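You operate a simulated robot arm through the tools that you are given. There is no shell and no other tool.

The job below is to be done with a simulated two-armed robot. You get a single attempt, and the scene is never put back.

Task
Pick up the navy thread cone from the top of the trims bench with one hand, pass it to the other hand and put it on the low shelf of the trims bench. Set down upright: navy thread cone.

The check looks at the end state, three seconds after you hand in, the way a careful person would. Anything else that was tipped, shoved, dropped, spilled or broken makes it a failure.

Robot
Two 7-joint arms with two-finger parallel grippers on one trunk, on a base that moves. Base frame: it is fixed to the floor where the robot stands at the start and does not move with it; the origin is under the middle of the robot, x ahead of it, y to its left, z up; the surface under the hand at the start is at about z = 800. Units: mm, rad, N and s.
The left shoulder is at the start at [50, 177, 1129], the right one opposite. With the tool pointing down near the work surface each hand reaches from about 220 to 700 mm from the robot's upright axis, wherever it stands, measured 20 degrees to its own side. Places, roughly: low shelf of the trims bench [500, -300, 200]. Payload 3.43 kg a hand.
The tool frame of a hand sits at the grasp point between the pads (the TCP): z along the fingers, y along the line on which they close. The tips reach 34 mm beyond it. The gripper opens to 128 mm. The fingers are 24 mm wide and 12 mm thick; the gripper's body (48 by 130 mm) begins 96 mm behind the TCP.
Orientation is that of the tool frame in the base frame, as a unit quaternion [x, y, z, w]. With the fingers straight down and closing along the base's y, the tool's x points along the base's -x, its y along +y and its z along -z.

Tools
- The arms move only by the tool arm_command. It takes "left_moves", "right_moves" or both (then of equal length, played together; a hand with none holds still); each is one flat list of numbers, 7 for each row, row after row: the shift along the tool's x, y, z in units of 150 mm (1.0 is 150 mm), then the turn, a rotation vector about the tool's x, y, z in units of 45 degrees (1.0 is 45 degrees), then the closure in counts, from 0 (fully open) to 255 (shut). In form: [dx, dy, dz, ax, ay, az, hand, dx, dy, dz, ax, ay, az, hand, ...]. A call has 1 to 20 rows; each row is the pose to reach, as a shift and turn from the pose commanded when the call began, along the tool's axes at that moment. A call with a number of a shift or a turn outside -1 to 1 is refused whole. Each row takes 0.2 s and may step no farther than 50 mm and 0.15 rad from the row before; otherwise, or with a gripper value out of range, the whole call is refused. A pose out of reach is approached as far as the arm can. The call stops where the force on the tool passes 40 N (or 10 N more than at its start, if that is more) or the arm is blocked; 0.2 s more then pass. The fingers move at their own pace (about 108 mm/s each) and stop on an object; they squeeze with about 20 N. The grip force told is the motor's: it shows also when the fingers shut on nothing. Time passes only in rows, and 0.2 s behind the last, so rows that repeat a pose let the fingers close. The reply holds the time, the measured pose of the TCP, the force on the tool along the base axes, the opening and the grip force, in the units named above and with some noise, with the torque about the TCP (base axes, N m) and any sound that the robot's microphone picked up.
- Cameras (640 x 400 px; columns grow to the right, rows downward): "scene" is now at [152.6, -18.1, 1276.6]; the picture's right is [-0.20, -0.98, 0.00], its down [-0.68, 0.14, -0.72] and it looks along [0.70, -0.14, -0.70] (base axes); focal length 226 px, centre (320, 200). "left" rides on the left gripper at [76, 11, -160] in its tool frame; the picture's right is [-0.15, 0.99, 0.00], its down [-0.88, -0.13, -0.46] and it looks along [-0.45, -0.07, 0.89] (tool axes); focal length 234 px, centre (320, 200). "right" rides on the right gripper at [76, -11, -160] in its tool frame; the picture's right is [0.15, 0.99, 0.00], its down [-0.88, 0.13, -0.46] and it looks along [-0.45, 0.07, 0.89] (tool axes); focal length 234 px, centre (320, 200).
- capture(camera): a new picture of that camera. It takes no simulated time.
- slide_trunk(by): slides the trunk up (or, below 0, down) by that many mm; the arms and the scene camera ride with it, the base frame stays. It gives what a move gives, with no picture.
- roll_base(legs): drives the robot by 1 to 6 legs, each [ahead, turn to the left] in mm and rad, along the robot's own axes; the way and the turn of a leg run together, so that a leg with both is an arc; at most 1500 mm and 3.142 rad a leg. The arms and the cameras ride along, it lands a little off, and it stops where it bumps. It gives what a move gives.
- turn_head(pan, tilt): turns the head with the scene camera to pan (to the left, within 1.396 rad either way) and tilt (down, from -0.506 to 1.204), counted from straight ahead of the robot. It gives what a move gives.
- probe_pixels(camera, pixels): for up to 12 pixels [column, row] of the newest picture of that camera ("zoom" is the newest enlarged one), the place [x, y, z] in the base frame of the surface seen there, good to about 3 mm. It takes no simulated time.
- inspect(camera, box): a new picture of the part [left, top, right, bottom] of that camera's present view, enlarged. It takes no simulated time.
- job_done(): hands the job in; it is judged then, once.

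Unless the task says otherwise, let go and move clear before handing in.

The tools are called after "Emit:" by a JSON object that holds its "method" and its "body". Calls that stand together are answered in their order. arm_command: Moves the arms, as the interface text tells. Its arguments: {"type":"object","properties":{"left_moves":{"type":"array"},"right_moves":{"type":"array"}},"required":[]} The other tools are called the same way: slide_trunk (by) moves the trunk up or down; roll_base (legs) drives the base; turn_head (pan, tilt) turns the head that bears the scene camera; capture (camera) takes a picture; probe_pixels (camera, pixels) gives the place of the surface under pixels of a picture; inspect (camera, box) takes an enlarged picture of a part of a camera's view; job_done () hands the job in.

At the start:

```text
t: 0.0
left_position: [429.1, 102.1, 1099.2]
left_tcp_rot: [-0.001, 1.0, 0.0, 0.001]
left_ft_force: [-0.4, -0.2, 0.4]
left_wrist_torque: [0.01, 0.02, 0.02]
left_width: 128.1
left_finger_force: 0.0
right_position: [503.4, -271.0, 1038.8]
right_tcp_rot: [0.0, 1.0, 0.0, 0.0]
right_ft_force: [-0.6, -0.1, -0.4]
right_wrist_torque: [0.02, -0.03, -0.02]
right_width: 128.0
right_finger_force: 0.0
trunk travel left (down, up): [-300.0, 101.0]
robot x, y, heading: [-0.4, 2.5, -0.001]
head pan, tilt (commanded): [-0.197, 0.771]
```

scene: 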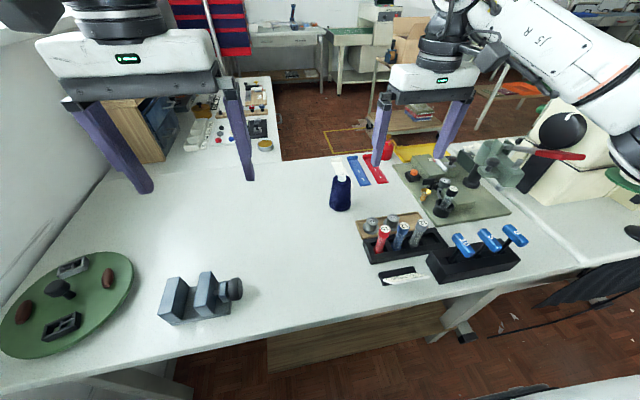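
right: 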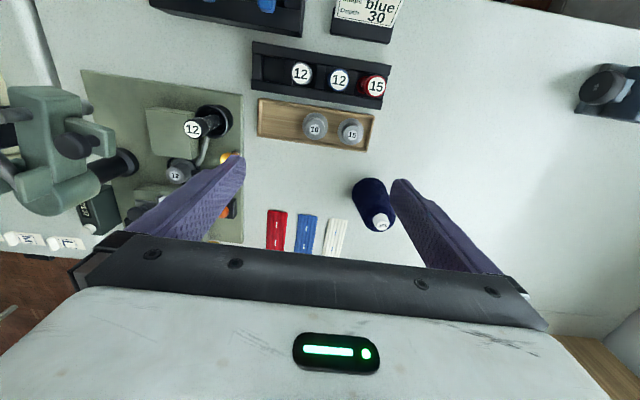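
left: 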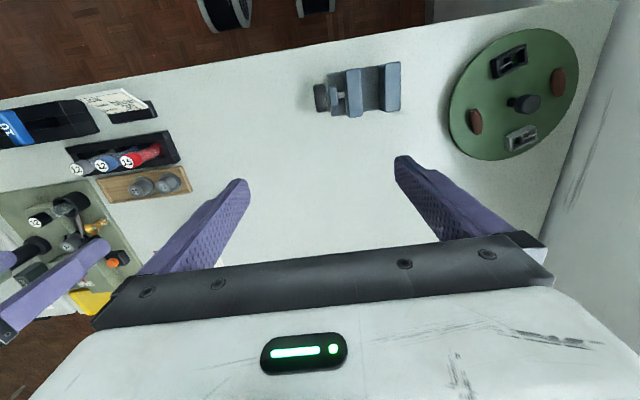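

The scene picture shows the navy cone near pixel (341,190), with a light tip at (339,168). I'll take enlarged views and probe it to get its shape and place.

Emit:
{"method": "inspect", "body": {"camera": "scene", "box": [280, 130, 440, 230]}}

Emit:
{"method": "capture", "body": {"camera": "scene"}}

Emit:
{"method": "probe_pixels", "body": {"camera": "scene", "pixels": [[341, 190], [341, 205], [339, 168], [332, 195], [350, 195], [341, 213], [300, 200], [330, 340], [300, 350], [400, 330], [340, 178], [440, 340]]}}

```text
4.00 times, centred on (360, 180) of scene
```

zoom: 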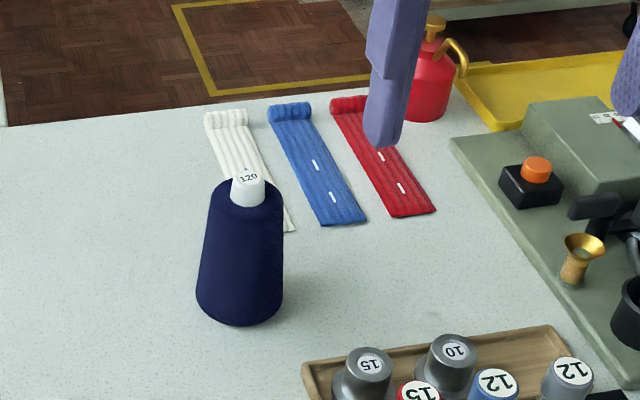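

```text
taken
```

scene: 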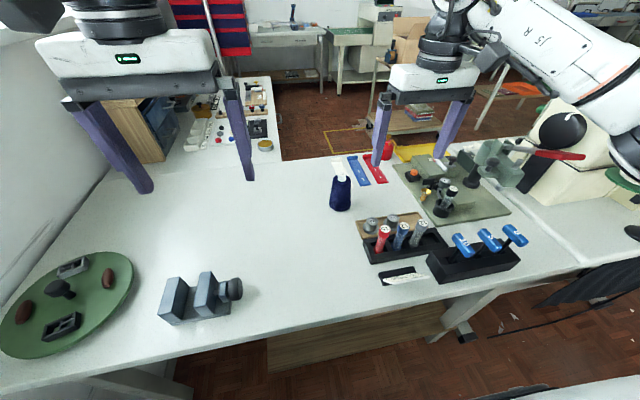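

```text
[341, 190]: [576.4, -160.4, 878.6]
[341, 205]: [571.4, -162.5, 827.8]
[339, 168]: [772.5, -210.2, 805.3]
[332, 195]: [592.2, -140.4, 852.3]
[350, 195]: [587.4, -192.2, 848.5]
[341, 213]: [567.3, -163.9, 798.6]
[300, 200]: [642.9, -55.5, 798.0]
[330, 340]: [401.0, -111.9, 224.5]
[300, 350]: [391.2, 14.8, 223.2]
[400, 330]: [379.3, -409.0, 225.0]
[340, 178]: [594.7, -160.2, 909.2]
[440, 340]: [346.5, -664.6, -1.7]
```

The cone stands at about (600,-167), upright on the top at z≈798, and the shelf under the bench reads z≈224. I'll probe the cone's outline, the bench edge and the shelf edges more closely.

Emit:
{"method": "probe_pixels", "body": {"camera": "zoom", "pixels": [[248, 176], [247, 195], [248, 208], [240, 215], [212, 225], [283, 225], [240, 290], [202, 300], [278, 300], [240, 318], [210, 195], [282, 195]]}}

Emit:
{"method": "probe_pixels", "body": {"camera": "scene", "pixels": [[330, 318], [330, 326], [330, 350], [330, 358], [270, 360], [270, 345], [435, 325], [420, 312], [440, 310], [200, 340], [560, 270], [470, 335]]}}

Emit:
{"method": "turn_head", "body": {"pan": 0.0, "tilt": 1.2}}

Emit:
{"method": "capture", "body": {"camera": "scene"}}

```text
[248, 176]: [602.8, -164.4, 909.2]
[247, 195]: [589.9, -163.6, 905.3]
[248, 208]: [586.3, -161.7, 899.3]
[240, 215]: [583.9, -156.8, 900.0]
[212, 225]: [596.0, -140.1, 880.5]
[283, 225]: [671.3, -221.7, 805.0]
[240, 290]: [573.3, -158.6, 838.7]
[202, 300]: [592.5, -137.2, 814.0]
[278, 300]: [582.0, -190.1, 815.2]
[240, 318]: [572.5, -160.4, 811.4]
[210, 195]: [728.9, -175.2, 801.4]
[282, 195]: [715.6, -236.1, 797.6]
```

```text
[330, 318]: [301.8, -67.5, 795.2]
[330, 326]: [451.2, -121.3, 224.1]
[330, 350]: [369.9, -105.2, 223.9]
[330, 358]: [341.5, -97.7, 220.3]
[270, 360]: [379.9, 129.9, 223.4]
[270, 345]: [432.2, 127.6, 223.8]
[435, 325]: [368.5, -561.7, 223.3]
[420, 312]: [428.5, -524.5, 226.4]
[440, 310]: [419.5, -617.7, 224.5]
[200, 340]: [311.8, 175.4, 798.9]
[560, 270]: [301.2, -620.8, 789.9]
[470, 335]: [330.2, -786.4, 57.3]
```

```text
t: 0.9
left_position: [428.9, 102.7, 1100.0]
left_tcp_rot: [0.0, 1.0, 0.001, 0.001]
left_ft_force: [0.6, -0.3, -0.3]
left_wrist_torque: [0.03, -0.04, 0.03]
left_width: 128.0
left_finger_force: 0.0
right_position: [503.3, -271.0, 1038.4]
right_tcp_rot: [0.001, 1.0, 0.0, 0.0]
right_ft_force: [-0.3, 0.7, -0.3]
right_wrist_torque: [0.0, -0.02, -0.02]
right_width: 128.0
right_finger_force: 0.0
trunk travel left (down, up): [-300.0, 101.0]
robot x, y, heading: [0.1, 1.8, 0.003]
head pan, tilt (commanded): [0.0, 1.201]
```

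```text
taken
```

scene: 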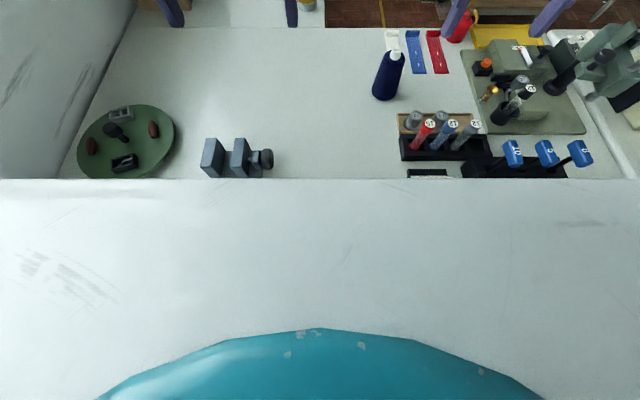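

With the head tilted down, a white surface (rows 180–300) and a teal dome (row 340+) fill the lower picture, so I'll probe them to learn how close the robot's own body or base is to the bench.

Emit:
{"method": "probe_pixels", "body": {"camera": "scene", "pixels": [[320, 185], [320, 220], [320, 300], [320, 340], [320, 390], [100, 250], [600, 250], [320, 172], [100, 380], [500, 172]]}}

Emit:
{"method": "turn_head", "body": {"pan": -0.6, "tilt": 0.9}}

Emit:
{"method": "capture", "body": {"camera": "scene"}}

Emit:
{"method": "turn_head", "body": {"pan": -1.39, "tilt": 0.6}}

Emit:
{"method": "capture", "body": {"camera": "scene"}}

Emit:
{"method": "turn_head", "body": {"pan": 1.39, "tilt": 0.6}}

Emit:
{"method": "capture", "body": {"camera": "scene"}}

```text
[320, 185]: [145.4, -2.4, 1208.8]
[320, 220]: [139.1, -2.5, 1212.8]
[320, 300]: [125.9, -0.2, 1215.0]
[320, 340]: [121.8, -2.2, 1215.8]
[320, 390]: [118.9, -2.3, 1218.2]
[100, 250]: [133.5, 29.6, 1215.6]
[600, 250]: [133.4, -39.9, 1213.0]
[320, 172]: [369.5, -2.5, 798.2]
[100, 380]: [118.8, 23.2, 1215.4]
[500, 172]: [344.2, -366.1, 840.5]
```

```text
t: 1.9
left_position: [427.3, 103.0, 1098.4]
left_tcp_rot: [-0.001, 1.0, 0.0, 0.001]
left_ft_force: [-0.3, 0.3, -0.5]
left_wrist_torque: [-0.02, 0.02, 0.03]
left_width: 128.2
left_finger_force: 0.0
right_position: [504.5, -270.1, 1038.8]
right_tcp_rot: [0.0, 1.0, 0.0, 0.0]
right_ft_force: [0.2, 0.8, -0.3]
right_wrist_torque: [0.03, -0.01, 0.03]
right_width: 128.1
right_finger_force: 0.0
trunk travel left (down, up): [-300.0, 101.0]
robot x, y, heading: [-1.6, -1.9, -0.001]
head pan, tilt (commanded): [-0.6, 0.901]
```

```text
taken
```

scene: 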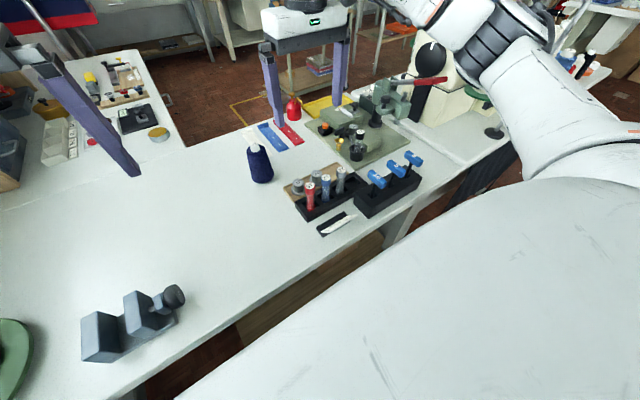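

```text
t: 3.0
left_position: [428.5, 102.8, 1098.7]
left_tcp_rot: [0.001, 1.0, 0.0, 0.001]
left_ft_force: [0.2, 0.0, 0.6]
left_wrist_torque: [-0.01, 0.0, -0.03]
left_width: 127.9
left_finger_force: 0.0
right_position: [503.7, -271.1, 1038.8]
right_tcp_rot: [-0.001, 1.0, 0.0, 0.0]
right_ft_force: [0.2, -0.7, 0.5]
right_wrist_torque: [-0.02, -0.02, -0.02]
right_width: 128.1
right_finger_force: 0.1
trunk travel left (down, up): [-300.0, 101.0]
robot x, y, heading: [1.6, 0.1, -0.003]
head pan, tilt (commanded): [-1.389, 0.6]
```

```text
taken
```

scene: 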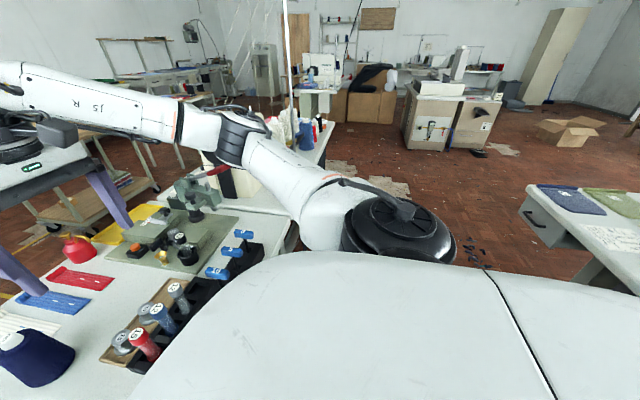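

```text
t: 5.5
left_position: [428.3, 101.7, 1099.5]
left_tcp_rot: [0.0, 1.0, 0.0, 0.001]
left_ft_force: [-0.6, 0.6, -0.4]
left_wrist_torque: [-0.01, -0.04, -0.01]
left_width: 128.1
left_finger_force: 0.0
right_position: [503.6, -270.8, 1038.4]
right_tcp_rot: [0.001, 1.0, 0.0, -0.001]
right_ft_force: [0.2, -0.3, 0.2]
right_wrist_torque: [-0.01, 0.01, 0.0]
right_width: 128.2
right_finger_force: 0.0
trunk travel left (down, up): [-300.0, 101.0]
robot x, y, heading: [1.8, -1.9, -0.004]
head pan, tilt (commanded): [1.389, 0.6]
```

```text
taken
```

scene: 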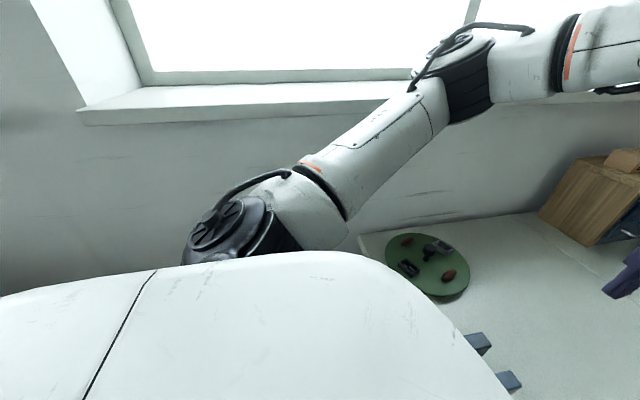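

The right-hand view shows another table with mats near (600,210) to the back-right, and the left view shows a wall. I'll look right again and probe how much free floor there is.

Emit:
{"method": "probe_pixels", "body": {"camera": "scene", "pixels": [[30, 200], [200, 200], [340, 230], [420, 260], [480, 345], [150, 60]]}}

Emit:
{"method": "turn_head", "body": {"pan": -1.39, "tilt": 0.6}}

Emit:
{"method": "capture", "body": {"camera": "scene"}}

Emit:
{"method": "probe_pixels", "body": {"camera": "scene", "pixels": [[530, 188], [560, 228], [640, 290], [600, 290], [590, 200], [480, 245], [500, 260], [430, 170], [560, 160], [300, 245], [520, 240], [545, 262]]}}

```text
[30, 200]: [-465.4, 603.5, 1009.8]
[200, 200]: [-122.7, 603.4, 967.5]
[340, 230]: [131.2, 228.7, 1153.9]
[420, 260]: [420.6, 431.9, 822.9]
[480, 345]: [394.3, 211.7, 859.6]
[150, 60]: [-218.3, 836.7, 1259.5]
```

```text
t: 7.9
left_position: [427.5, 102.0, 1099.5]
left_tcp_rot: [0.0, 1.0, 0.0, 0.001]
left_ft_force: [0.1, 0.3, 0.2]
left_wrist_torque: [-0.01, 0.0, 0.01]
left_width: 127.9
left_finger_force: 0.1
right_position: [503.6, -269.9, 1039.2]
right_tcp_rot: [0.0, 1.0, 0.0, 0.001]
right_ft_force: [0.5, -0.1, 0.1]
right_wrist_torque: [0.01, -0.02, 0.01]
right_width: 128.0
right_finger_force: 0.2
trunk travel left (down, up): [-300.0, 101.0]
robot x, y, heading: [-1.4, 3.1, 0.002]
head pan, tilt (commanded): [-1.389, 0.6]
```

```text
taken
```

scene: 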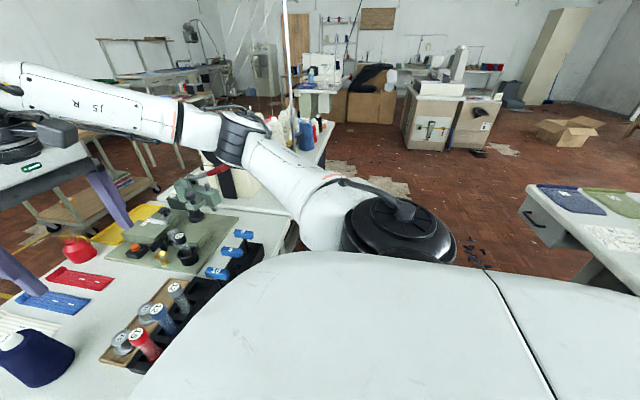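

```text
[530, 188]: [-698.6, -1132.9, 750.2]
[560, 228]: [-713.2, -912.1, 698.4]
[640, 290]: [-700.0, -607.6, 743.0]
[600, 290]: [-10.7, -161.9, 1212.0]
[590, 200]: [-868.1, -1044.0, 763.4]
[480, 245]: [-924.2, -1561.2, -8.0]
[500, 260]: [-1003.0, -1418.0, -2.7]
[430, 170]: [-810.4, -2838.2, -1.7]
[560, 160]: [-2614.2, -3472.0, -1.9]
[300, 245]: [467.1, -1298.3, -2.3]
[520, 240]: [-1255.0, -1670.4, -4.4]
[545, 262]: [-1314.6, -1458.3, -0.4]
```

The trims bench edge is at x≈300, another table lies behind at x≈-700, and a wall is at y≈603, so a short back-off is possible. The shelf (z≈224) runs from about y=+130 to -620. I'll move the open right hand to above the cone at (602,-167), still well clear of its top at z≈910.

Emit:
{"method": "arm_command", "body": {"right_moves": [-0.164, 0.173, 0.065, 0, 0, 0, 0, -0.329, 0.347, 0.13, 0, 0, 0, 0, -0.493, 0.52, 0.194, 0, 0, 0, 0, -0.657, 0.693, 0.259, 0, 0, 0, 0]}}

Emit:
{"method": "turn_head", "body": {"pan": -0.25, "tilt": 0.7}}

Emit:
{"method": "capture", "body": {"camera": "right"}}

Emit:
{"method": "capture", "body": {"camera": "scene"}}

```text
t: 8.9
left_position: [429.9, 102.6, 1098.6]
left_tcp_rot: [-0.001, 1.0, -0.001, 0.0]
left_ft_force: [0.2, 0.3, -0.2]
left_wrist_torque: [0.0, 0.03, 0.01]
left_width: 128.1
left_finger_force: 0.2
right_position: [604.4, -165.8, 999.6]
right_tcp_rot: [0.0, 1.0, -0.001, 0.001]
right_ft_force: [-0.1, 0.4, -0.5]
right_wrist_torque: [-0.02, 0.02, 0.0]
right_width: 128.1
right_finger_force: 0.1
trunk travel left (down, up): [-300.0, 101.0]
robot x, y, heading: [0.4, 1.7, 0.001]
head pan, tilt (commanded): [-1.389, 0.6]
```

```text
t: 10.3
left_position: [429.4, 102.0, 1099.2]
left_tcp_rot: [0.0, 1.0, 0.0, 0.0]
left_ft_force: [-0.4, 0.2, 0.0]
left_wrist_torque: [0.0, 0.01, 0.01]
left_width: 127.9
left_finger_force: 0.1
right_position: [603.6, -166.8, 999.8]
right_tcp_rot: [0.0, 1.0, 0.0, -0.001]
right_ft_force: [-0.7, 0.1, -0.1]
right_wrist_torque: [0.02, 0.01, -0.02]
right_width: 128.0
right_finger_force: 0.0
trunk travel left (down, up): [-300.0, 101.0]
robot x, y, heading: [-1.2, 0.3, -0.002]
head pan, tilt (commanded): [-0.25, 0.7]
```

```text
taken
```

right: 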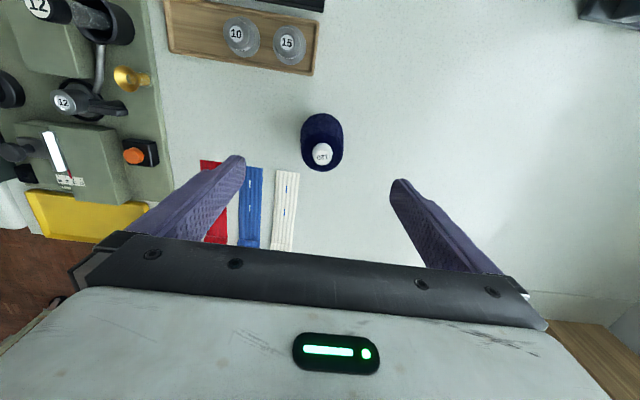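

```text
taken
```

scene: 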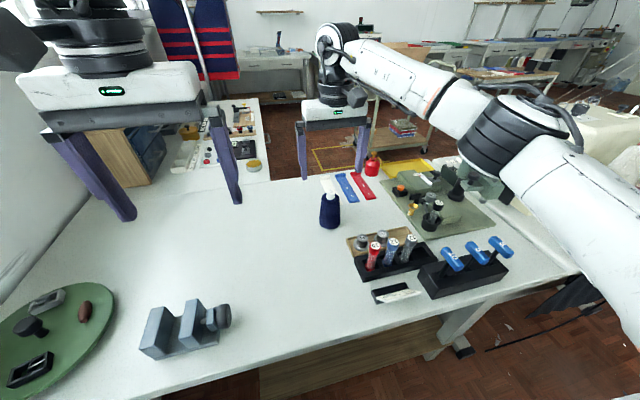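

The right camera shows the cone's white nub at (323,153) between the fingers (base of body near (321,125)). I'll probe the nub, the body and the neighbours to centre precisely.

Emit:
{"method": "probe_pixels", "body": {"camera": "right", "pixels": [[323, 149], [323, 156], [315, 153], [331, 153], [307, 150], [339, 150], [322, 166], [322, 117], [303, 130], [342, 130], [300, 75], [290, 200]]}}

Emit:
{"method": "inspect", "body": {"camera": "right", "box": [270, 90, 380, 190]}}

```text
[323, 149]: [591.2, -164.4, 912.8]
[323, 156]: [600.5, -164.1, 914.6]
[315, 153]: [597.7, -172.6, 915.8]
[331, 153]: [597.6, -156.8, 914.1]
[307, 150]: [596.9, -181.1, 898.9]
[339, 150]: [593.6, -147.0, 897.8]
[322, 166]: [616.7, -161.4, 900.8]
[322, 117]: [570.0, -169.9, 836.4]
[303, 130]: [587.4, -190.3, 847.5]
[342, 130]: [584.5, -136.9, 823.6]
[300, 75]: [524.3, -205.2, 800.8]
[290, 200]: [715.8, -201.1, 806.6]
```

```text
4.00 times, centred on (325, 140) of right
```

zoom: 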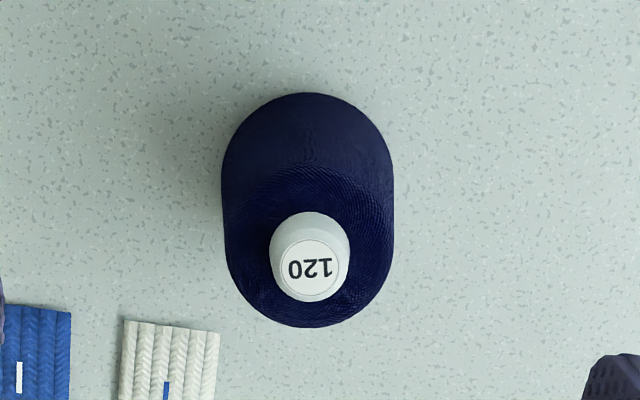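

The nub top centre reads about (602,-164.5,915), body radius ≈24 at the top (z≈899) and ≈32 at the base, with nothing near the fingers. I'll lower the right hand to TCP z≈888 and close on the upper body, before lifting.

Emit:
{"method": "arm_command", "body": {"right_moves": [0, 0.013, 0.187, 0, 0, 0, 0, 0, 0.013, 0.374, 0, 0, 0, 0, 0, 0.013, 0.56, 0, 0, 0, 0, 0, 0.013, 0.747, 0, 0, 0, 0, 0, 0.013, 0.747, 0, 0, 0, 0]}}

Emit:
{"method": "inspect", "body": {"camera": "scene", "box": [260, 90, 420, 250]}}

Emit:
{"method": "capture", "body": {"camera": "right"}}

```text
t: 11.5
left_position: [428.9, 102.4, 1100.2]
left_tcp_rot: [0.0, 1.0, 0.001, 0.001]
left_ft_force: [0.0, -1.2, 0.4]
left_wrist_torque: [0.0, 0.03, 0.0]
left_width: 128.1
left_finger_force: 0.2
right_position: [602.9, -164.4, 887.5]
right_tcp_rot: [-0.001, 1.0, 0.0, 0.0]
right_ft_force: [0.7, 0.4, 0.2]
right_wrist_torque: [0.01, 0.02, 0.02]
right_width: 128.0
right_finger_force: 0.0
trunk travel left (down, up): [-300.0, 101.0]
robot x, y, heading: [-0.9, -1.3, -0.001]
head pan, tilt (commanded): [-0.25, 0.7]
```

```text
2.50 times, centred on (340, 170) of scene
```

zoom: 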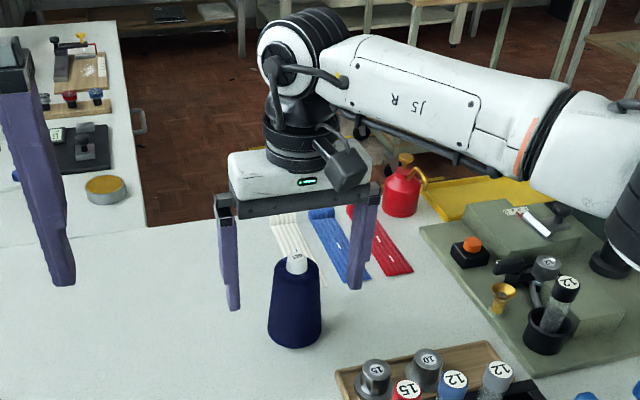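

```text
taken
```

right: 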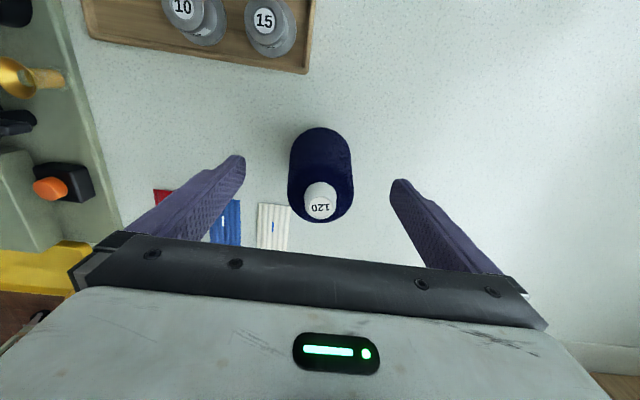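

The fingers straddle the cone evenly (cone centred at about (321,170) in the right view) at TCP z≈887.5. I'll close the right hand with repeated rows.

Emit:
{"method": "arm_command", "body": {"right_moves": [0, 0, 0, 0, 0, 0, 100, 0, 0, 0, 0, 0, 0, 140, 0, 0, 0, 0, 0, 0, 180, 0, 0, 0, 0, 0, 0, 255, 0, 0, 0, 0, 0, 0, 255]}}

Emit:
{"method": "capture", "body": {"camera": "right"}}

Emit:
{"method": "inspect", "body": {"camera": "scene", "box": [260, 90, 420, 250]}}

```text
t: 12.7
left_position: [428.0, 103.2, 1100.0]
left_tcp_rot: [0.0, 1.0, 0.001, 0.001]
left_ft_force: [0.1, -0.1, -1.1]
left_wrist_torque: [-0.02, -0.03, 0.03]
left_width: 128.0
left_finger_force: 0.1
right_position: [603.0, -164.8, 887.8]
right_tcp_rot: [0.001, 1.0, 0.0, -0.001]
right_ft_force: [-0.7, 0.3, 0.0]
right_wrist_torque: [-0.02, -0.01, 0.0]
right_width: 52.9
right_finger_force: 20.2
trunk travel left (down, up): [-300.0, 101.0]
robot x, y, heading: [-0.3, -0.7, -0.007]
head pan, tilt (commanded): [-0.25, 0.7]
```

```text
taken
```

right: 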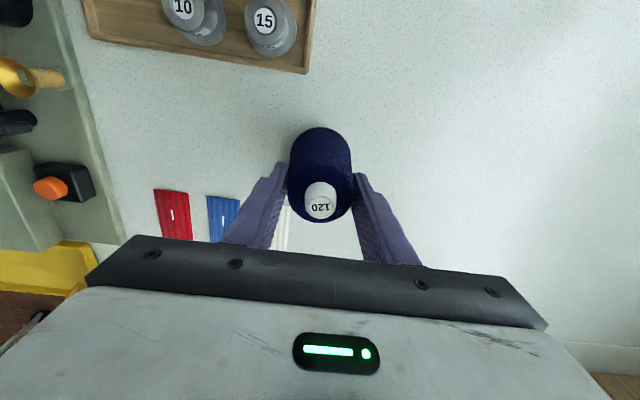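

```text
2.50 times, centred on (340, 170) of scene
```

zoom: 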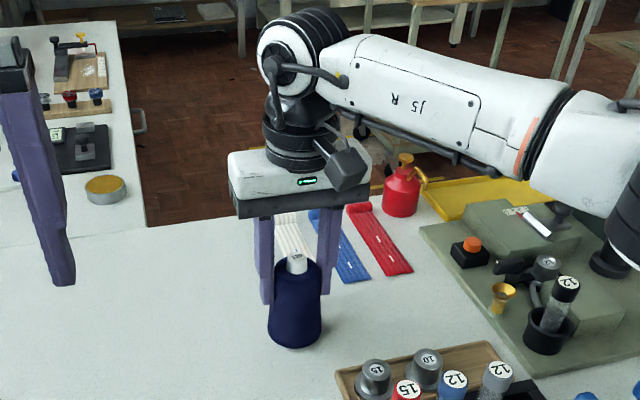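

Width 52.9 mm with 20 N shows the cone is held. I'll lift slowly by 60 mm and look whether it hangs straight.

Emit:
{"method": "arm_command", "body": {"right_moves": [0, 0, -0.067, 0, 0, 0, 255, 0, 0, -0.167, 0, 0, 0, 255, 0, 0, -0.283, 0, 0, 0, 255, 0, 0, -0.4, 0, 0, 0, 255, 0, 0, -0.4, 0, 0, 0, 255]}}

Emit:
{"method": "capture", "body": {"camera": "right"}}

Emit:
{"method": "inspect", "body": {"camera": "scene", "box": [260, 70, 420, 230]}}

```text
t: 13.9
left_position: [429.9, 103.0, 1099.2]
left_tcp_rot: [0.0, 1.0, 0.0, 0.001]
left_ft_force: [-0.4, -0.4, 0.1]
left_wrist_torque: [0.03, 0.02, 0.0]
left_width: 127.9
left_finger_force: 0.1
right_position: [603.7, -164.3, 947.9]
right_tcp_rot: [-0.001, 1.0, 0.001, 0.0]
right_ft_force: [-0.9, 0.3, -1.6]
right_wrist_torque: [0.0, -0.02, -0.02]
right_width: 45.5
right_finger_force: 19.7
trunk travel left (down, up): [-300.0, 101.0]
robot x, y, heading: [0.1, -0.2, 0.004]
head pan, tilt (commanded): [-0.25, 0.7]
```

```text
taken
```

right: 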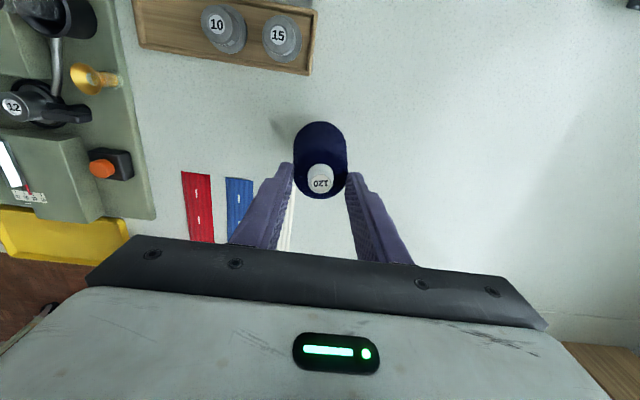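

```text
2.50 times, centred on (340, 150) of scene
```

zoom: 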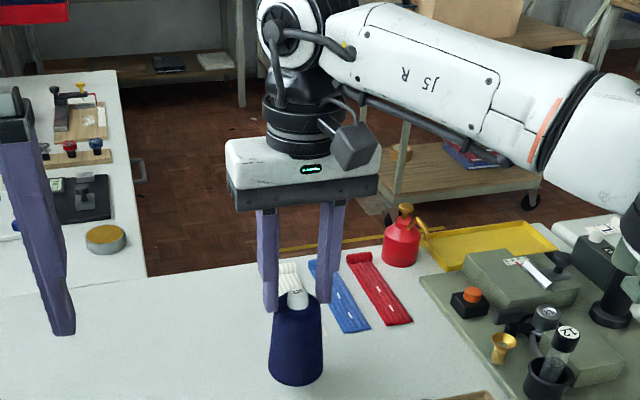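

The opening shrank from 52.9 to 45.5 mm, so the tapered cone has slid down in the grip and is now held near its top rim (zoom (297,305)). I'll probe where its base and top are before any more time passes.

Emit:
{"method": "probe_pixels", "body": {"camera": "zoom", "pixels": [[297, 380], [297, 365], [297, 340], [296, 288], [296, 300], [275, 320], [318, 320], [272, 305], [327, 298]]}}

Emit:
{"method": "probe_pixels", "body": {"camera": "right", "pixels": [[320, 183], [320, 170], [320, 150], [320, 128], [297, 150], [345, 150], [320, 195], [285, 165]]}}

Emit:
{"method": "inspect", "body": {"camera": "right", "box": [240, 100, 400, 200]}}

```text
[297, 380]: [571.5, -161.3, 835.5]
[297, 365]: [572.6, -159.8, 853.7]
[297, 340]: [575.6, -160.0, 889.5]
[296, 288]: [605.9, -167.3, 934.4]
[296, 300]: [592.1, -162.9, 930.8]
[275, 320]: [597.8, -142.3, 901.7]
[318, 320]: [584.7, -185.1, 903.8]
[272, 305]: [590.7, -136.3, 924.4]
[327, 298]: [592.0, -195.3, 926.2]
```

```text
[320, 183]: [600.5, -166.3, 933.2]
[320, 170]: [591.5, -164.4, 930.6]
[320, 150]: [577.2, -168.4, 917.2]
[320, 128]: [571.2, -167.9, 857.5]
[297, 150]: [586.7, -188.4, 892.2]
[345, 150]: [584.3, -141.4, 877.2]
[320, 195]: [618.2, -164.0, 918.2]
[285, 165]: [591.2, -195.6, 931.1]
```

```text
4.00 times, centred on (320, 150) of right
```

zoom: 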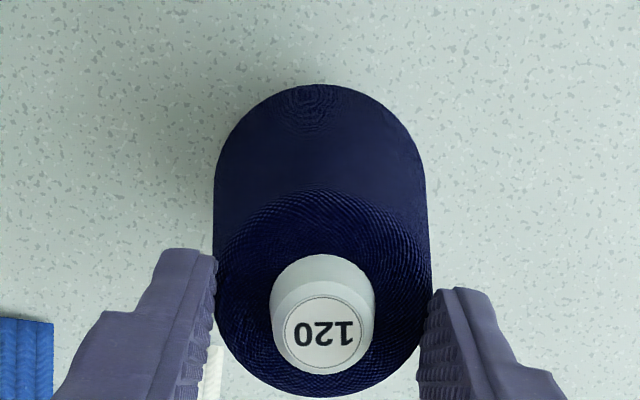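

The nub top is now at z≈933 while the TCP is at 948, so the cone slid about 41 mm and only ~4 mm of pad still holds it, with its base ~19 mm over the bench. I'll set it straight back down before it drops, then open.

Emit:
{"method": "arm_command", "body": {"right_moves": [0, 0, 0.127, 0, 0, 0, 255, 0, 0, 0.15, 0, 0, 0, 255, 0, 0, 0.15, 0, 0, 0, 130, 0, 0, 0.15, 0, 0, 0, 90, 0, 0, 0.15, 0, 0, 0, 60]}}

Emit:
{"method": "capture", "body": {"camera": "right"}}

Emit:
{"method": "inspect", "body": {"camera": "scene", "box": [260, 90, 420, 250]}}

```text
t: 15.1
left_position: [428.3, 102.9, 1098.9]
left_tcp_rot: [-0.001, 1.0, 0.001, 0.001]
left_ft_force: [-0.7, -0.2, 0.4]
left_wrist_torque: [0.01, 0.0, 0.0]
left_width: 128.0
left_finger_force: 0.1
right_position: [602.6, -164.6, 925.4]
right_tcp_rot: [0.0, 1.0, 0.0, 0.001]
right_ft_force: [0.3, 0.5, -0.1]
right_wrist_torque: [-0.03, 0.02, -0.01]
right_width: 97.9
right_finger_force: 0.1
trunk travel left (down, up): [-300.0, 101.0]
robot x, y, heading: [-0.0, 2.4, 0.004]
head pan, tilt (commanded): [-0.25, 0.7]
```

```text
taken
```

right: 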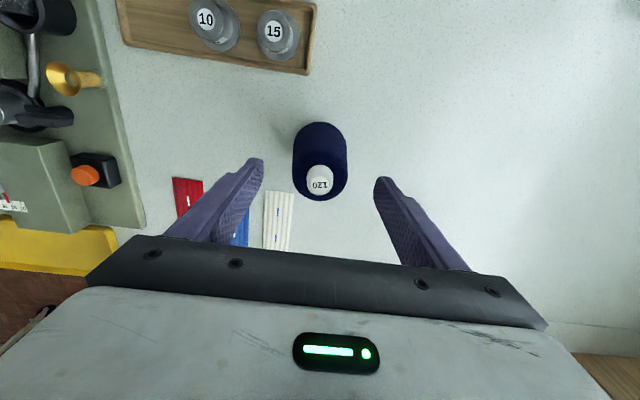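

```text
2.50 times, centred on (340, 170) of scene
```

zoom: 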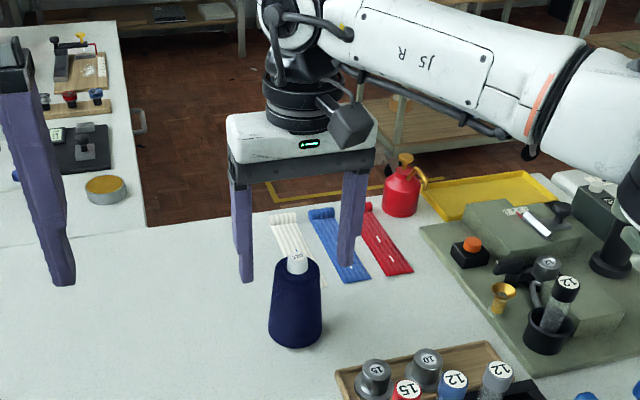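

The cone is back on the bench, upright, with the nub still at (320,182). The finger tips alone slipped on the taper, so I'll re-grip from the side with the pads themselves (hand pitched forward); first I go up, back and start pitching the right hand.

Emit:
{"method": "arm_command", "body": {"right_moves": [0, 0, -0.2, 0, 0, 0, 40, 0, 0, -0.4, 0, 0, 0, 40, 0.147, 0, -0.372, 0, -0.167, 0, 40, 0.293, 0, -0.343, 0, -0.333, 0, 40, 0.44, 0, -0.315, 0, -0.5, 0, 40, 0.587, 0, -0.287, 0, -0.667, 0, 40, 0.733, 0, -0.258, 0, -0.833, 0, 40, 0.88, 0, -0.23, 0, -1.0, 0, 40]}}

Emit:
{"method": "capture", "body": {"camera": "right"}}

Emit:
{"method": "capture", "body": {"camera": "scene"}}

```text
t: 16.9
left_position: [427.5, 102.5, 1099.1]
left_tcp_rot: [0.0, 1.0, 0.0, 0.0]
left_ft_force: [0.2, -0.4, 0.3]
left_wrist_torque: [-0.02, -0.01, -0.02]
left_width: 127.9
left_finger_force: 0.2
right_position: [470.8, -164.5, 960.9]
right_tcp_rot: [0.001, 0.923, 0.001, 0.385]
right_ft_force: [0.1, 0.3, -0.2]
right_wrist_torque: [0.03, 0.01, -0.01]
right_width: 107.9
right_finger_force: 0.0
trunk travel left (down, up): [-300.0, 101.0]
robot x, y, heading: [-0.2, 0.5, 0.001]
head pan, tilt (commanded): [-0.25, 0.7]
```

```text
taken
```

right: 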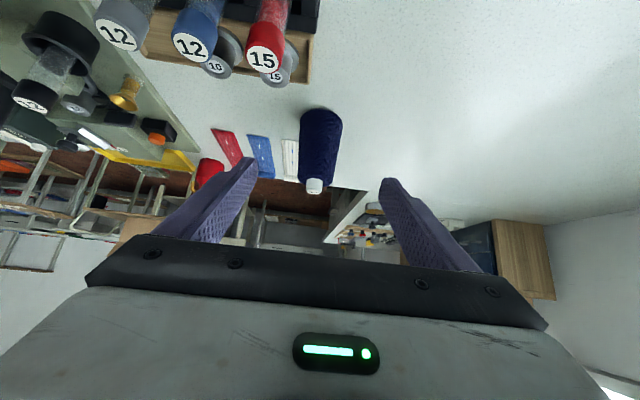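

```text
taken
```

scene: 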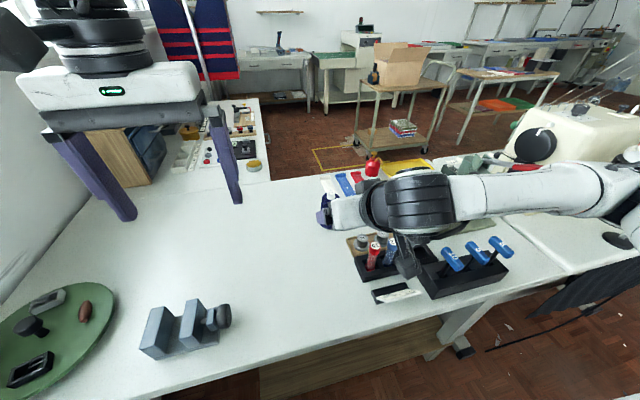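

The hand is pitched 45° and the cone stays upright at (318,150) in the right view. Before going lower, I'll probe the heights of the bobbins and blue handles that the wrist and forearm will pass over.

Emit:
{"method": "probe_pixels", "body": {"camera": "scene", "pixels": [[373, 245], [390, 243], [448, 250], [473, 246], [497, 240], [450, 262], [404, 262], [405, 240], [420, 215], [480, 190], [580, 175], [545, 195]]}}

Emit:
{"method": "probe_pixels", "body": {"camera": "right", "pixels": [[122, 38], [190, 45], [265, 58], [316, 186], [305, 130], [338, 130], [320, 112], [214, 68], [275, 75]]}}

```text
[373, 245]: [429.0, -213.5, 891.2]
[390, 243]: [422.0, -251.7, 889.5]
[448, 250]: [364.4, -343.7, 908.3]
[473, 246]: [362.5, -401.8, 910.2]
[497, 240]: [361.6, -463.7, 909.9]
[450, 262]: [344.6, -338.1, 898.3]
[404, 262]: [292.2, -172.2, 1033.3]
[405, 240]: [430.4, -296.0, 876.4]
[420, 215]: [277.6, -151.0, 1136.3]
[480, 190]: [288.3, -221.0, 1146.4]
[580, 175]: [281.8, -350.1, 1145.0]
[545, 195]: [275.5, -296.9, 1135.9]
```

```text
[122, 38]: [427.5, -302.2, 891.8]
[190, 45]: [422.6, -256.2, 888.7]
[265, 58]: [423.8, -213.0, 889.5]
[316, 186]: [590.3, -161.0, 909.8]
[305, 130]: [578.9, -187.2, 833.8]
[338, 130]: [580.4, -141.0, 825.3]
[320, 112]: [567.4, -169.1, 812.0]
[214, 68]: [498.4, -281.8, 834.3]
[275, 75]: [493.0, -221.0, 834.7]
```

The red bobbin at (429,-213,891) would sit right under the right hand's wrist in a side grip, while the area left of the cone is empty. So the left hand will do the pick and the right the placing; I'll park the right hand up and aside, and start swinging the left hand toward a side approach.

Emit:
{"method": "arm_command", "body": {"left_moves": [-0.043, -0.068, 0.067, 0.04, -0.069, 0.077, 0, -0.085, -0.137, 0.133, 0.08, -0.138, 0.153, 0, -0.128, -0.205, 0.2, 0.12, -0.207, 0.23, 0, -0.17, -0.274, 0.267, 0.16, -0.276, 0.307, 20, -0.213, -0.342, 0.333, 0.199, -0.345, 0.383, 40, -0.255, -0.41, 0.4, 0.239, -0.414, 0.46, 40, -0.298, -0.479, 0.466, 0.279, -0.483, 0.536, 40, -0.34, -0.547, 0.533, 0.319, -0.552, 0.613, 40], "right_moves": [-0.018, -0.121, -0.1, -0.118, 0, -0.118, 40, -0.035, -0.242, -0.2, -0.236, 0, -0.236, 40, -0.053, -0.363, -0.3, -0.354, 0, -0.354, 40, -0.071, -0.484, -0.4, -0.472, 0, -0.472, 40, -0.088, -0.604, -0.5, -0.589, 0, -0.589, 40, -0.106, -0.725, -0.6, -0.707, 0, -0.707, 40, -0.123, -0.846, -0.7, -0.825, 0, -0.825, 40, -0.141, -0.967, -0.8, -0.943, 0, -0.943, 40]}}

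Emit:
{"method": "capture", "body": {"camera": "scene"}}

Emit:
{"method": "capture", "body": {"camera": "left"}}

```text
t: 18.7
left_position: [481.5, 21.3, 1018.0]
left_tcp_rot: [0.236, 0.94, -0.124, 0.214]
left_ft_force: [0.4, 0.0, 0.0]
left_wrist_torque: [-0.03, 0.05, -0.02]
left_width: 108.0
left_finger_force: 0.2
right_position: [368.5, -192.5, 1100.0]
right_tcp_rot: [-0.444, 0.819, 0.184, 0.314]
right_ft_force: [-3.1, -3.4, 6.2]
right_wrist_torque: [-0.17, -0.05, -0.11]
right_width: 107.8
right_finger_force: 0.1
right hand out of reach, approached as far as the arm can: row 6, 7, 8
trunk travel left (down, up): [-300.0, 101.0]
robot x, y, heading: [0.9, 0.5, -0.004]
head pan, tilt (commanded): [-0.25, 0.7]
```

```text
taken
```

scene: 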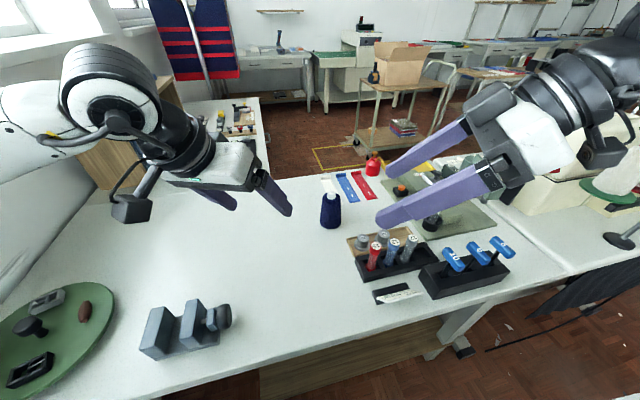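

```text
taken
```

left: 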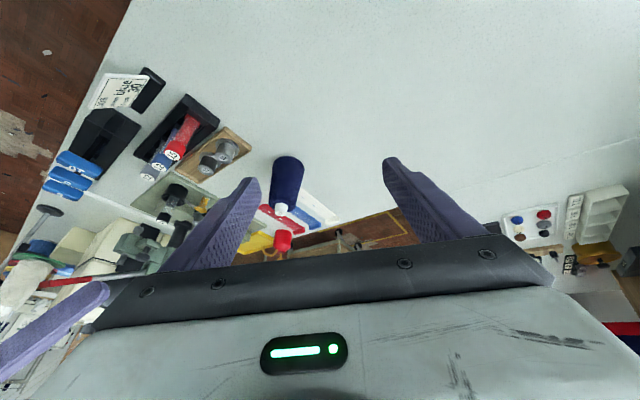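

The left hand followed its path, but the right one could not get as far out as asked and stopped at (368,-192,1100), which is still clear. I'll bring the left hand to a pre-grasp at (549,-73,913), pointing at the cone with a 35° downward pitch.

Emit:
{"method": "arm_command", "body": {"left_moves": [-0.047, -0.035, 0.165, 0.053, -0.092, 0.102, 40, -0.094, -0.07, 0.331, 0.106, -0.184, 0.204, 40, -0.14, -0.105, 0.496, 0.16, -0.276, 0.307, 40, -0.187, -0.139, 0.661, 0.213, -0.368, 0.409, 40, -0.234, -0.174, 0.827, 0.266, -0.46, 0.511, 40, -0.281, -0.209, 0.992, 0.319, -0.552, 0.613, 40]}}

Emit:
{"method": "capture", "body": {"camera": "scene"}}

Emit:
{"method": "capture", "body": {"camera": "left"}}

```text
t: 20.1
left_position: [548.8, -71.7, 911.9]
left_tcp_rot: [0.445, 0.767, -0.231, 0.401]
left_ft_force: [0.0, 0.0, -1.1]
left_wrist_torque: [-0.04, 0.02, -0.01]
left_width: 108.0
left_finger_force: 0.1
right_position: [365.3, -200.2, 1113.3]
right_tcp_rot: [-0.441, 0.816, 0.173, 0.332]
right_ft_force: [-0.1, 0.3, 0.1]
right_wrist_torque: [0.02, 0.04, 0.0]
right_width: 108.0
right_finger_force: 0.0
trunk travel left (down, up): [-300.0, 101.0]
robot x, y, heading: [-0.7, 1.7, -0.003]
head pan, tilt (commanded): [-0.25, 0.7]
```

```text
taken
```

scene: 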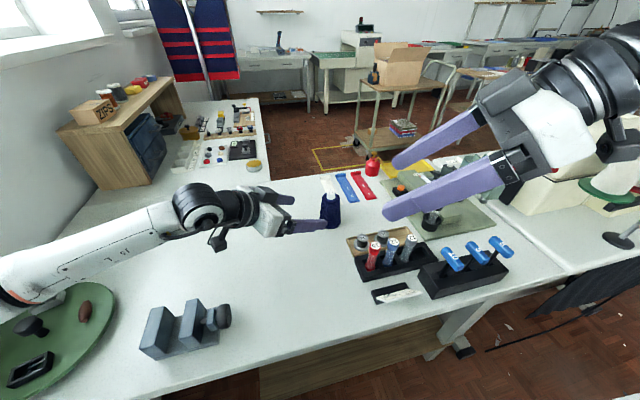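

```text
taken
```

left: 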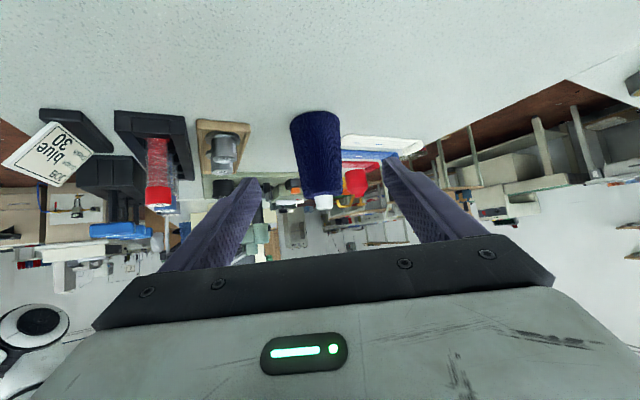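

The left hand is at the pre-grasp with the cone between its fingers in the left view (about (318,155)). I'll check that the left forearm clears the green plate at the left before moving in.

Emit:
{"method": "probe_pixels", "body": {"camera": "scene", "pixels": [[100, 240], [20, 280], [5, 300], [60, 265], [40, 330], [30, 325], [85, 310], [180, 325], [225, 315], [215, 240]]}}

Emit:
{"method": "inspect", "body": {"camera": "scene", "box": [240, 160, 400, 260]}}

Emit:
{"method": "inspect", "body": {"camera": "left", "box": [240, 90, 400, 220]}}

```text
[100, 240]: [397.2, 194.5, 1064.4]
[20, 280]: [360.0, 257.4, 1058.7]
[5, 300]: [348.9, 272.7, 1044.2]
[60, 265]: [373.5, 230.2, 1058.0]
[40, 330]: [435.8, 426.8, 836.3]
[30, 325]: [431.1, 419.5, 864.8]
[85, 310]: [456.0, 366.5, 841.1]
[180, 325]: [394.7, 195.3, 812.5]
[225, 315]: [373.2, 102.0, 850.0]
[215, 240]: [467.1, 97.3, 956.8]
```

```text
4.00 times, centred on (320, 210) of scene
```

zoom: 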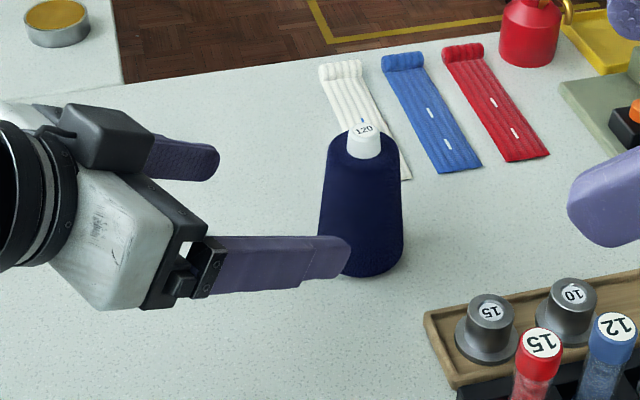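

```text
3.08 times, centred on (320, 155) of left
```

zoom: 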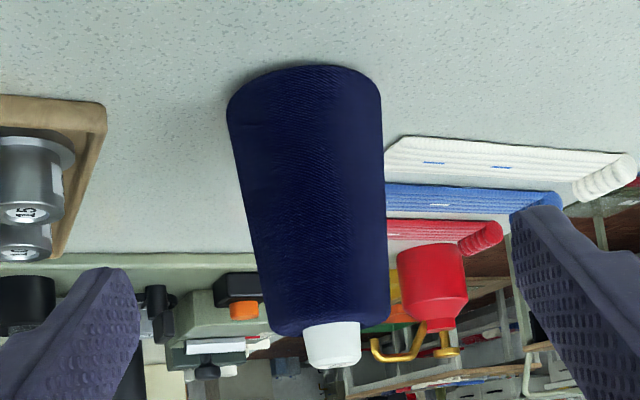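

The forearm is at z≈1060, well clear. I'll probe the cone from this side to check that the hand's closing line is centred on it.

Emit:
{"method": "probe_pixels", "body": {"camera": "zoom", "pixels": [[245, 200], [380, 200], [312, 200], [310, 340], [357, 340], [333, 360], [333, 340], [262, 290], [384, 290], [310, 75], [235, 110], [375, 100]]}}

```text
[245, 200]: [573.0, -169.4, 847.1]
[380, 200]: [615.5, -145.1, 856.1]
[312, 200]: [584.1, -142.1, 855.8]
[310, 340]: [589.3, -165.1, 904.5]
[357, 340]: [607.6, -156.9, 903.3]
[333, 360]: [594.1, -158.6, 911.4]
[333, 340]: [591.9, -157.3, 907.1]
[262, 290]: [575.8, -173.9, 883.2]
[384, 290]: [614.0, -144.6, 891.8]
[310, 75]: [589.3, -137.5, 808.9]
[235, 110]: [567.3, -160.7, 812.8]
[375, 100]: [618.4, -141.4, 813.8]
```

The cone's axis works out at about (598.7,-165), some 3 mm to one side of my closing line; I'll shift by that and slide in along the tool axis by 129 mm, fingers still open.

Emit:
{"method": "arm_command", "body": {"left_moves": [0, -0.019, 0.172, 0, 0, 0, 40, 0, -0.019, 0.344, 0, 0, 0, 40, 0, -0.019, 0.516, 0, 0, 0, 40, 0, -0.019, 0.688, 0, 0, 0, 40, 0, -0.019, 0.86, 0, 0, 0, 40, 0, -0.019, 0.86, 0, 0, 0, 40]}}

Emit:
{"method": "capture", "body": {"camera": "left"}}

Emit:
{"method": "inspect", "body": {"camera": "scene", "box": [240, 160, 400, 260]}}

```text
t: 21.5
left_position: [599.0, -165.4, 837.4]
left_tcp_rot: [0.443, 0.769, -0.229, 0.4]
left_ft_force: [0.6, -0.6, -0.3]
left_wrist_torque: [-0.01, 0.0, 0.01]
left_width: 107.9
left_finger_force: 0.2
right_position: [364.4, -201.5, 1114.2]
right_tcp_rot: [-0.441, 0.816, 0.173, 0.332]
right_ft_force: [0.6, 0.6, -0.5]
right_wrist_torque: [-0.01, -0.04, 0.0]
right_width: 107.7
right_finger_force: 0.1
trunk travel left (down, up): [-300.0, 101.0]
robot x, y, heading: [-0.8, 2.4, 0.0]
head pan, tilt (commanded): [-0.25, 0.7]
```

```text
taken
```

left: 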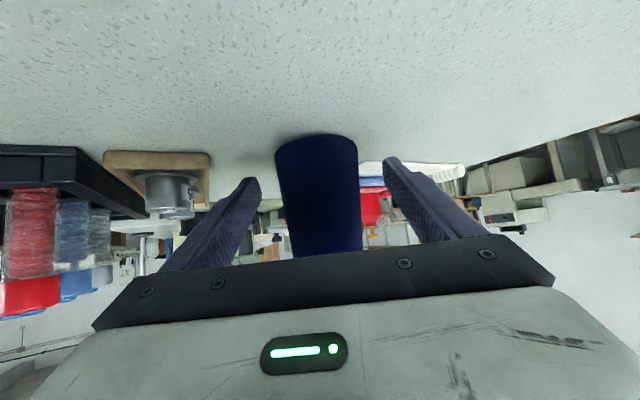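

```text
4.00 times, centred on (320, 210) of scene
```

zoom: 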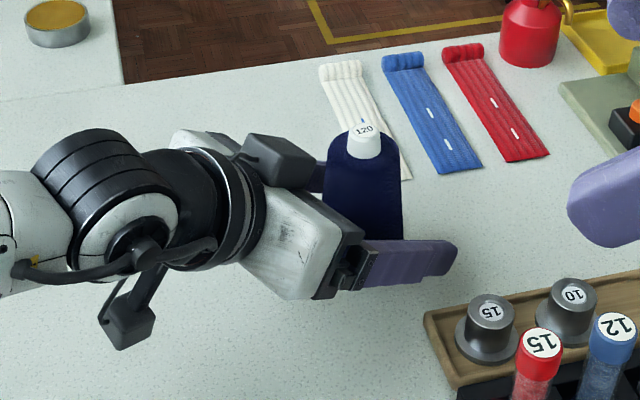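

The cone stands between the pads with no contact. I'll close the left hand and then lift just 6 mm as a slip test.

Emit:
{"method": "arm_command", "body": {"left_moves": [0, 0, 0, 0, 0, 0, 90, 0, 0, 0, 0, 0, 0, 120, 0, 0, 0, 0, 0, 0, 160, 0, 0, 0, 0, 0, 0, 255, 0, 0, 0, 0, 0, 0, 255]}}

Emit:
{"method": "inspect", "body": {"camera": "scene", "box": [240, 160, 400, 260]}}

```text
t: 22.7
left_position: [599.1, -164.2, 838.6]
left_tcp_rot: [0.443, 0.768, -0.231, 0.401]
left_ft_force: [1.4, -0.4, 0.3]
left_wrist_torque: [-0.01, -0.02, -0.01]
left_width: 60.7
left_finger_force: 20.0
right_position: [366.4, -201.0, 1114.4]
right_tcp_rot: [-0.441, 0.815, 0.174, 0.333]
right_ft_force: [0.4, 0.7, 0.0]
right_wrist_torque: [0.03, -0.01, 0.02]
right_width: 108.0
right_finger_force: 0.0
trunk travel left (down, up): [-300.0, 101.0]
robot x, y, heading: [-1.2, -1.6, -0.004]
head pan, tilt (commanded): [-0.25, 0.7]
```

```text
4.00 times, centred on (320, 210) of scene
```

zoom: 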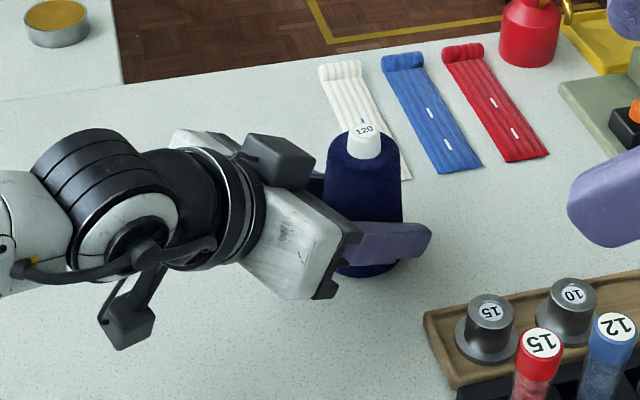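

Closed at 60.7 mm with 20 N, and the cone is unmoved. Now a 6 mm straight lift, held for a second, to see whether the pads hold.

Emit:
{"method": "arm_command", "body": {"left_moves": [-0.016, 0, -0.011, 0, 0, 0, 255, -0.033, 0, -0.023, 0, 0, 0, 255, -0.033, 0, -0.023, 0, 0, 0, 255, -0.033, 0, -0.023, 0, 0, 0, 255]}}

Emit:
{"method": "inspect", "body": {"camera": "scene", "box": [240, 160, 400, 260]}}

Emit:
{"method": "probe_pixels", "body": {"camera": "zoom", "pixels": [[363, 128], [363, 133], [366, 150], [360, 200], [370, 270], [350, 180]]}}

```text
t: 23.7
left_position: [598.2, -164.8, 844.7]
left_tcp_rot: [0.443, 0.768, -0.23, 0.4]
left_ft_force: [0.4, 0.0, -1.8]
left_wrist_torque: [0.0, 0.0, 0.01]
left_width: 60.4
left_finger_force: 19.5
right_position: [365.0, -200.9, 1114.8]
right_tcp_rot: [-0.441, 0.815, 0.174, 0.333]
right_ft_force: [-0.4, -0.4, -0.4]
right_wrist_torque: [-0.01, 0.04, 0.0]
right_width: 107.9
right_finger_force: 0.1
trunk travel left (down, up): [-300.0, 101.0]
robot x, y, heading: [3.5, -4.6, 0.0]
head pan, tilt (commanded): [-0.25, 0.7]
```

```text
4.00 times, centred on (320, 210) of scene
```

zoom: 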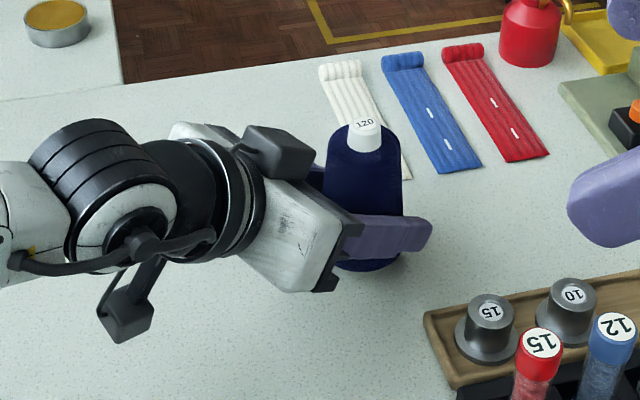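

```text
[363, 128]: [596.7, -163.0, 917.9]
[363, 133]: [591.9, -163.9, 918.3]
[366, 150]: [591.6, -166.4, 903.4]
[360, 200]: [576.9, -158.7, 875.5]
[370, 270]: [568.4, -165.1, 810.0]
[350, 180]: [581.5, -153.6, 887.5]
```

The width stayed at 60.4 mm, the tool carries ~1.8 N, and the nub rose with the hand, so the pads hold. I'll hold two more seconds to rule out a slow creep.

Emit:
{"method": "arm_command", "body": {"left_moves": [0, 0, 0, 0, 0, 0, 255, 0, 0, 0, 0, 0, 0, 255, 0, 0, 0, 0, 0, 0, 255, 0, 0, 0, 0, 0, 0, 255, 0, 0, 0, 0, 0, 0, 255, 0, 0, 0, 0, 0, 0, 255, 0, 0, 0, 0, 0, 0, 255, 0, 0, 0, 0, 0, 0, 255, 0, 0, 0, 0, 0, 0, 255, 0, 0, 0, 0, 0, 0, 255]}}

Emit:
{"method": "inspect", "body": {"camera": "scene", "box": [240, 160, 400, 260]}}

Emit:
{"method": "probe_pixels", "body": {"camera": "zoom", "pixels": [[363, 124], [363, 128], [363, 133], [366, 150], [360, 200], [370, 270]]}}

```text
t: 25.9
left_position: [599.0, -165.1, 843.5]
left_tcp_rot: [0.444, 0.768, -0.231, 0.4]
left_ft_force: [0.0, 0.6, -1.5]
left_wrist_torque: [0.04, -0.03, -0.02]
left_width: 60.8
left_finger_force: 20.2
right_position: [365.3, -200.3, 1114.2]
right_tcp_rot: [-0.441, 0.815, 0.173, 0.333]
right_ft_force: [0.7, 0.6, 0.1]
right_wrist_torque: [0.04, -0.04, -0.02]
right_width: 108.1
right_finger_force: 0.1
trunk travel left (down, up): [-300.0, 101.0]
robot x, y, heading: [-0.2, -1.0, 0.003]
head pan, tilt (commanded): [-0.25, 0.7]
```

```text
4.00 times, centred on (320, 210) of scene
```

zoom: 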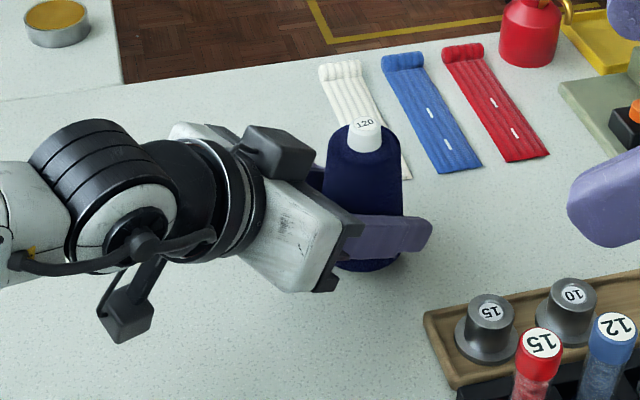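

```text
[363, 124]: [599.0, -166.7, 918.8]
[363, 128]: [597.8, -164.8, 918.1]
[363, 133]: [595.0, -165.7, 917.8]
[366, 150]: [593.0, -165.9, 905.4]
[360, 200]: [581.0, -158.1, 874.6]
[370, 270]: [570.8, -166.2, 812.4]
```

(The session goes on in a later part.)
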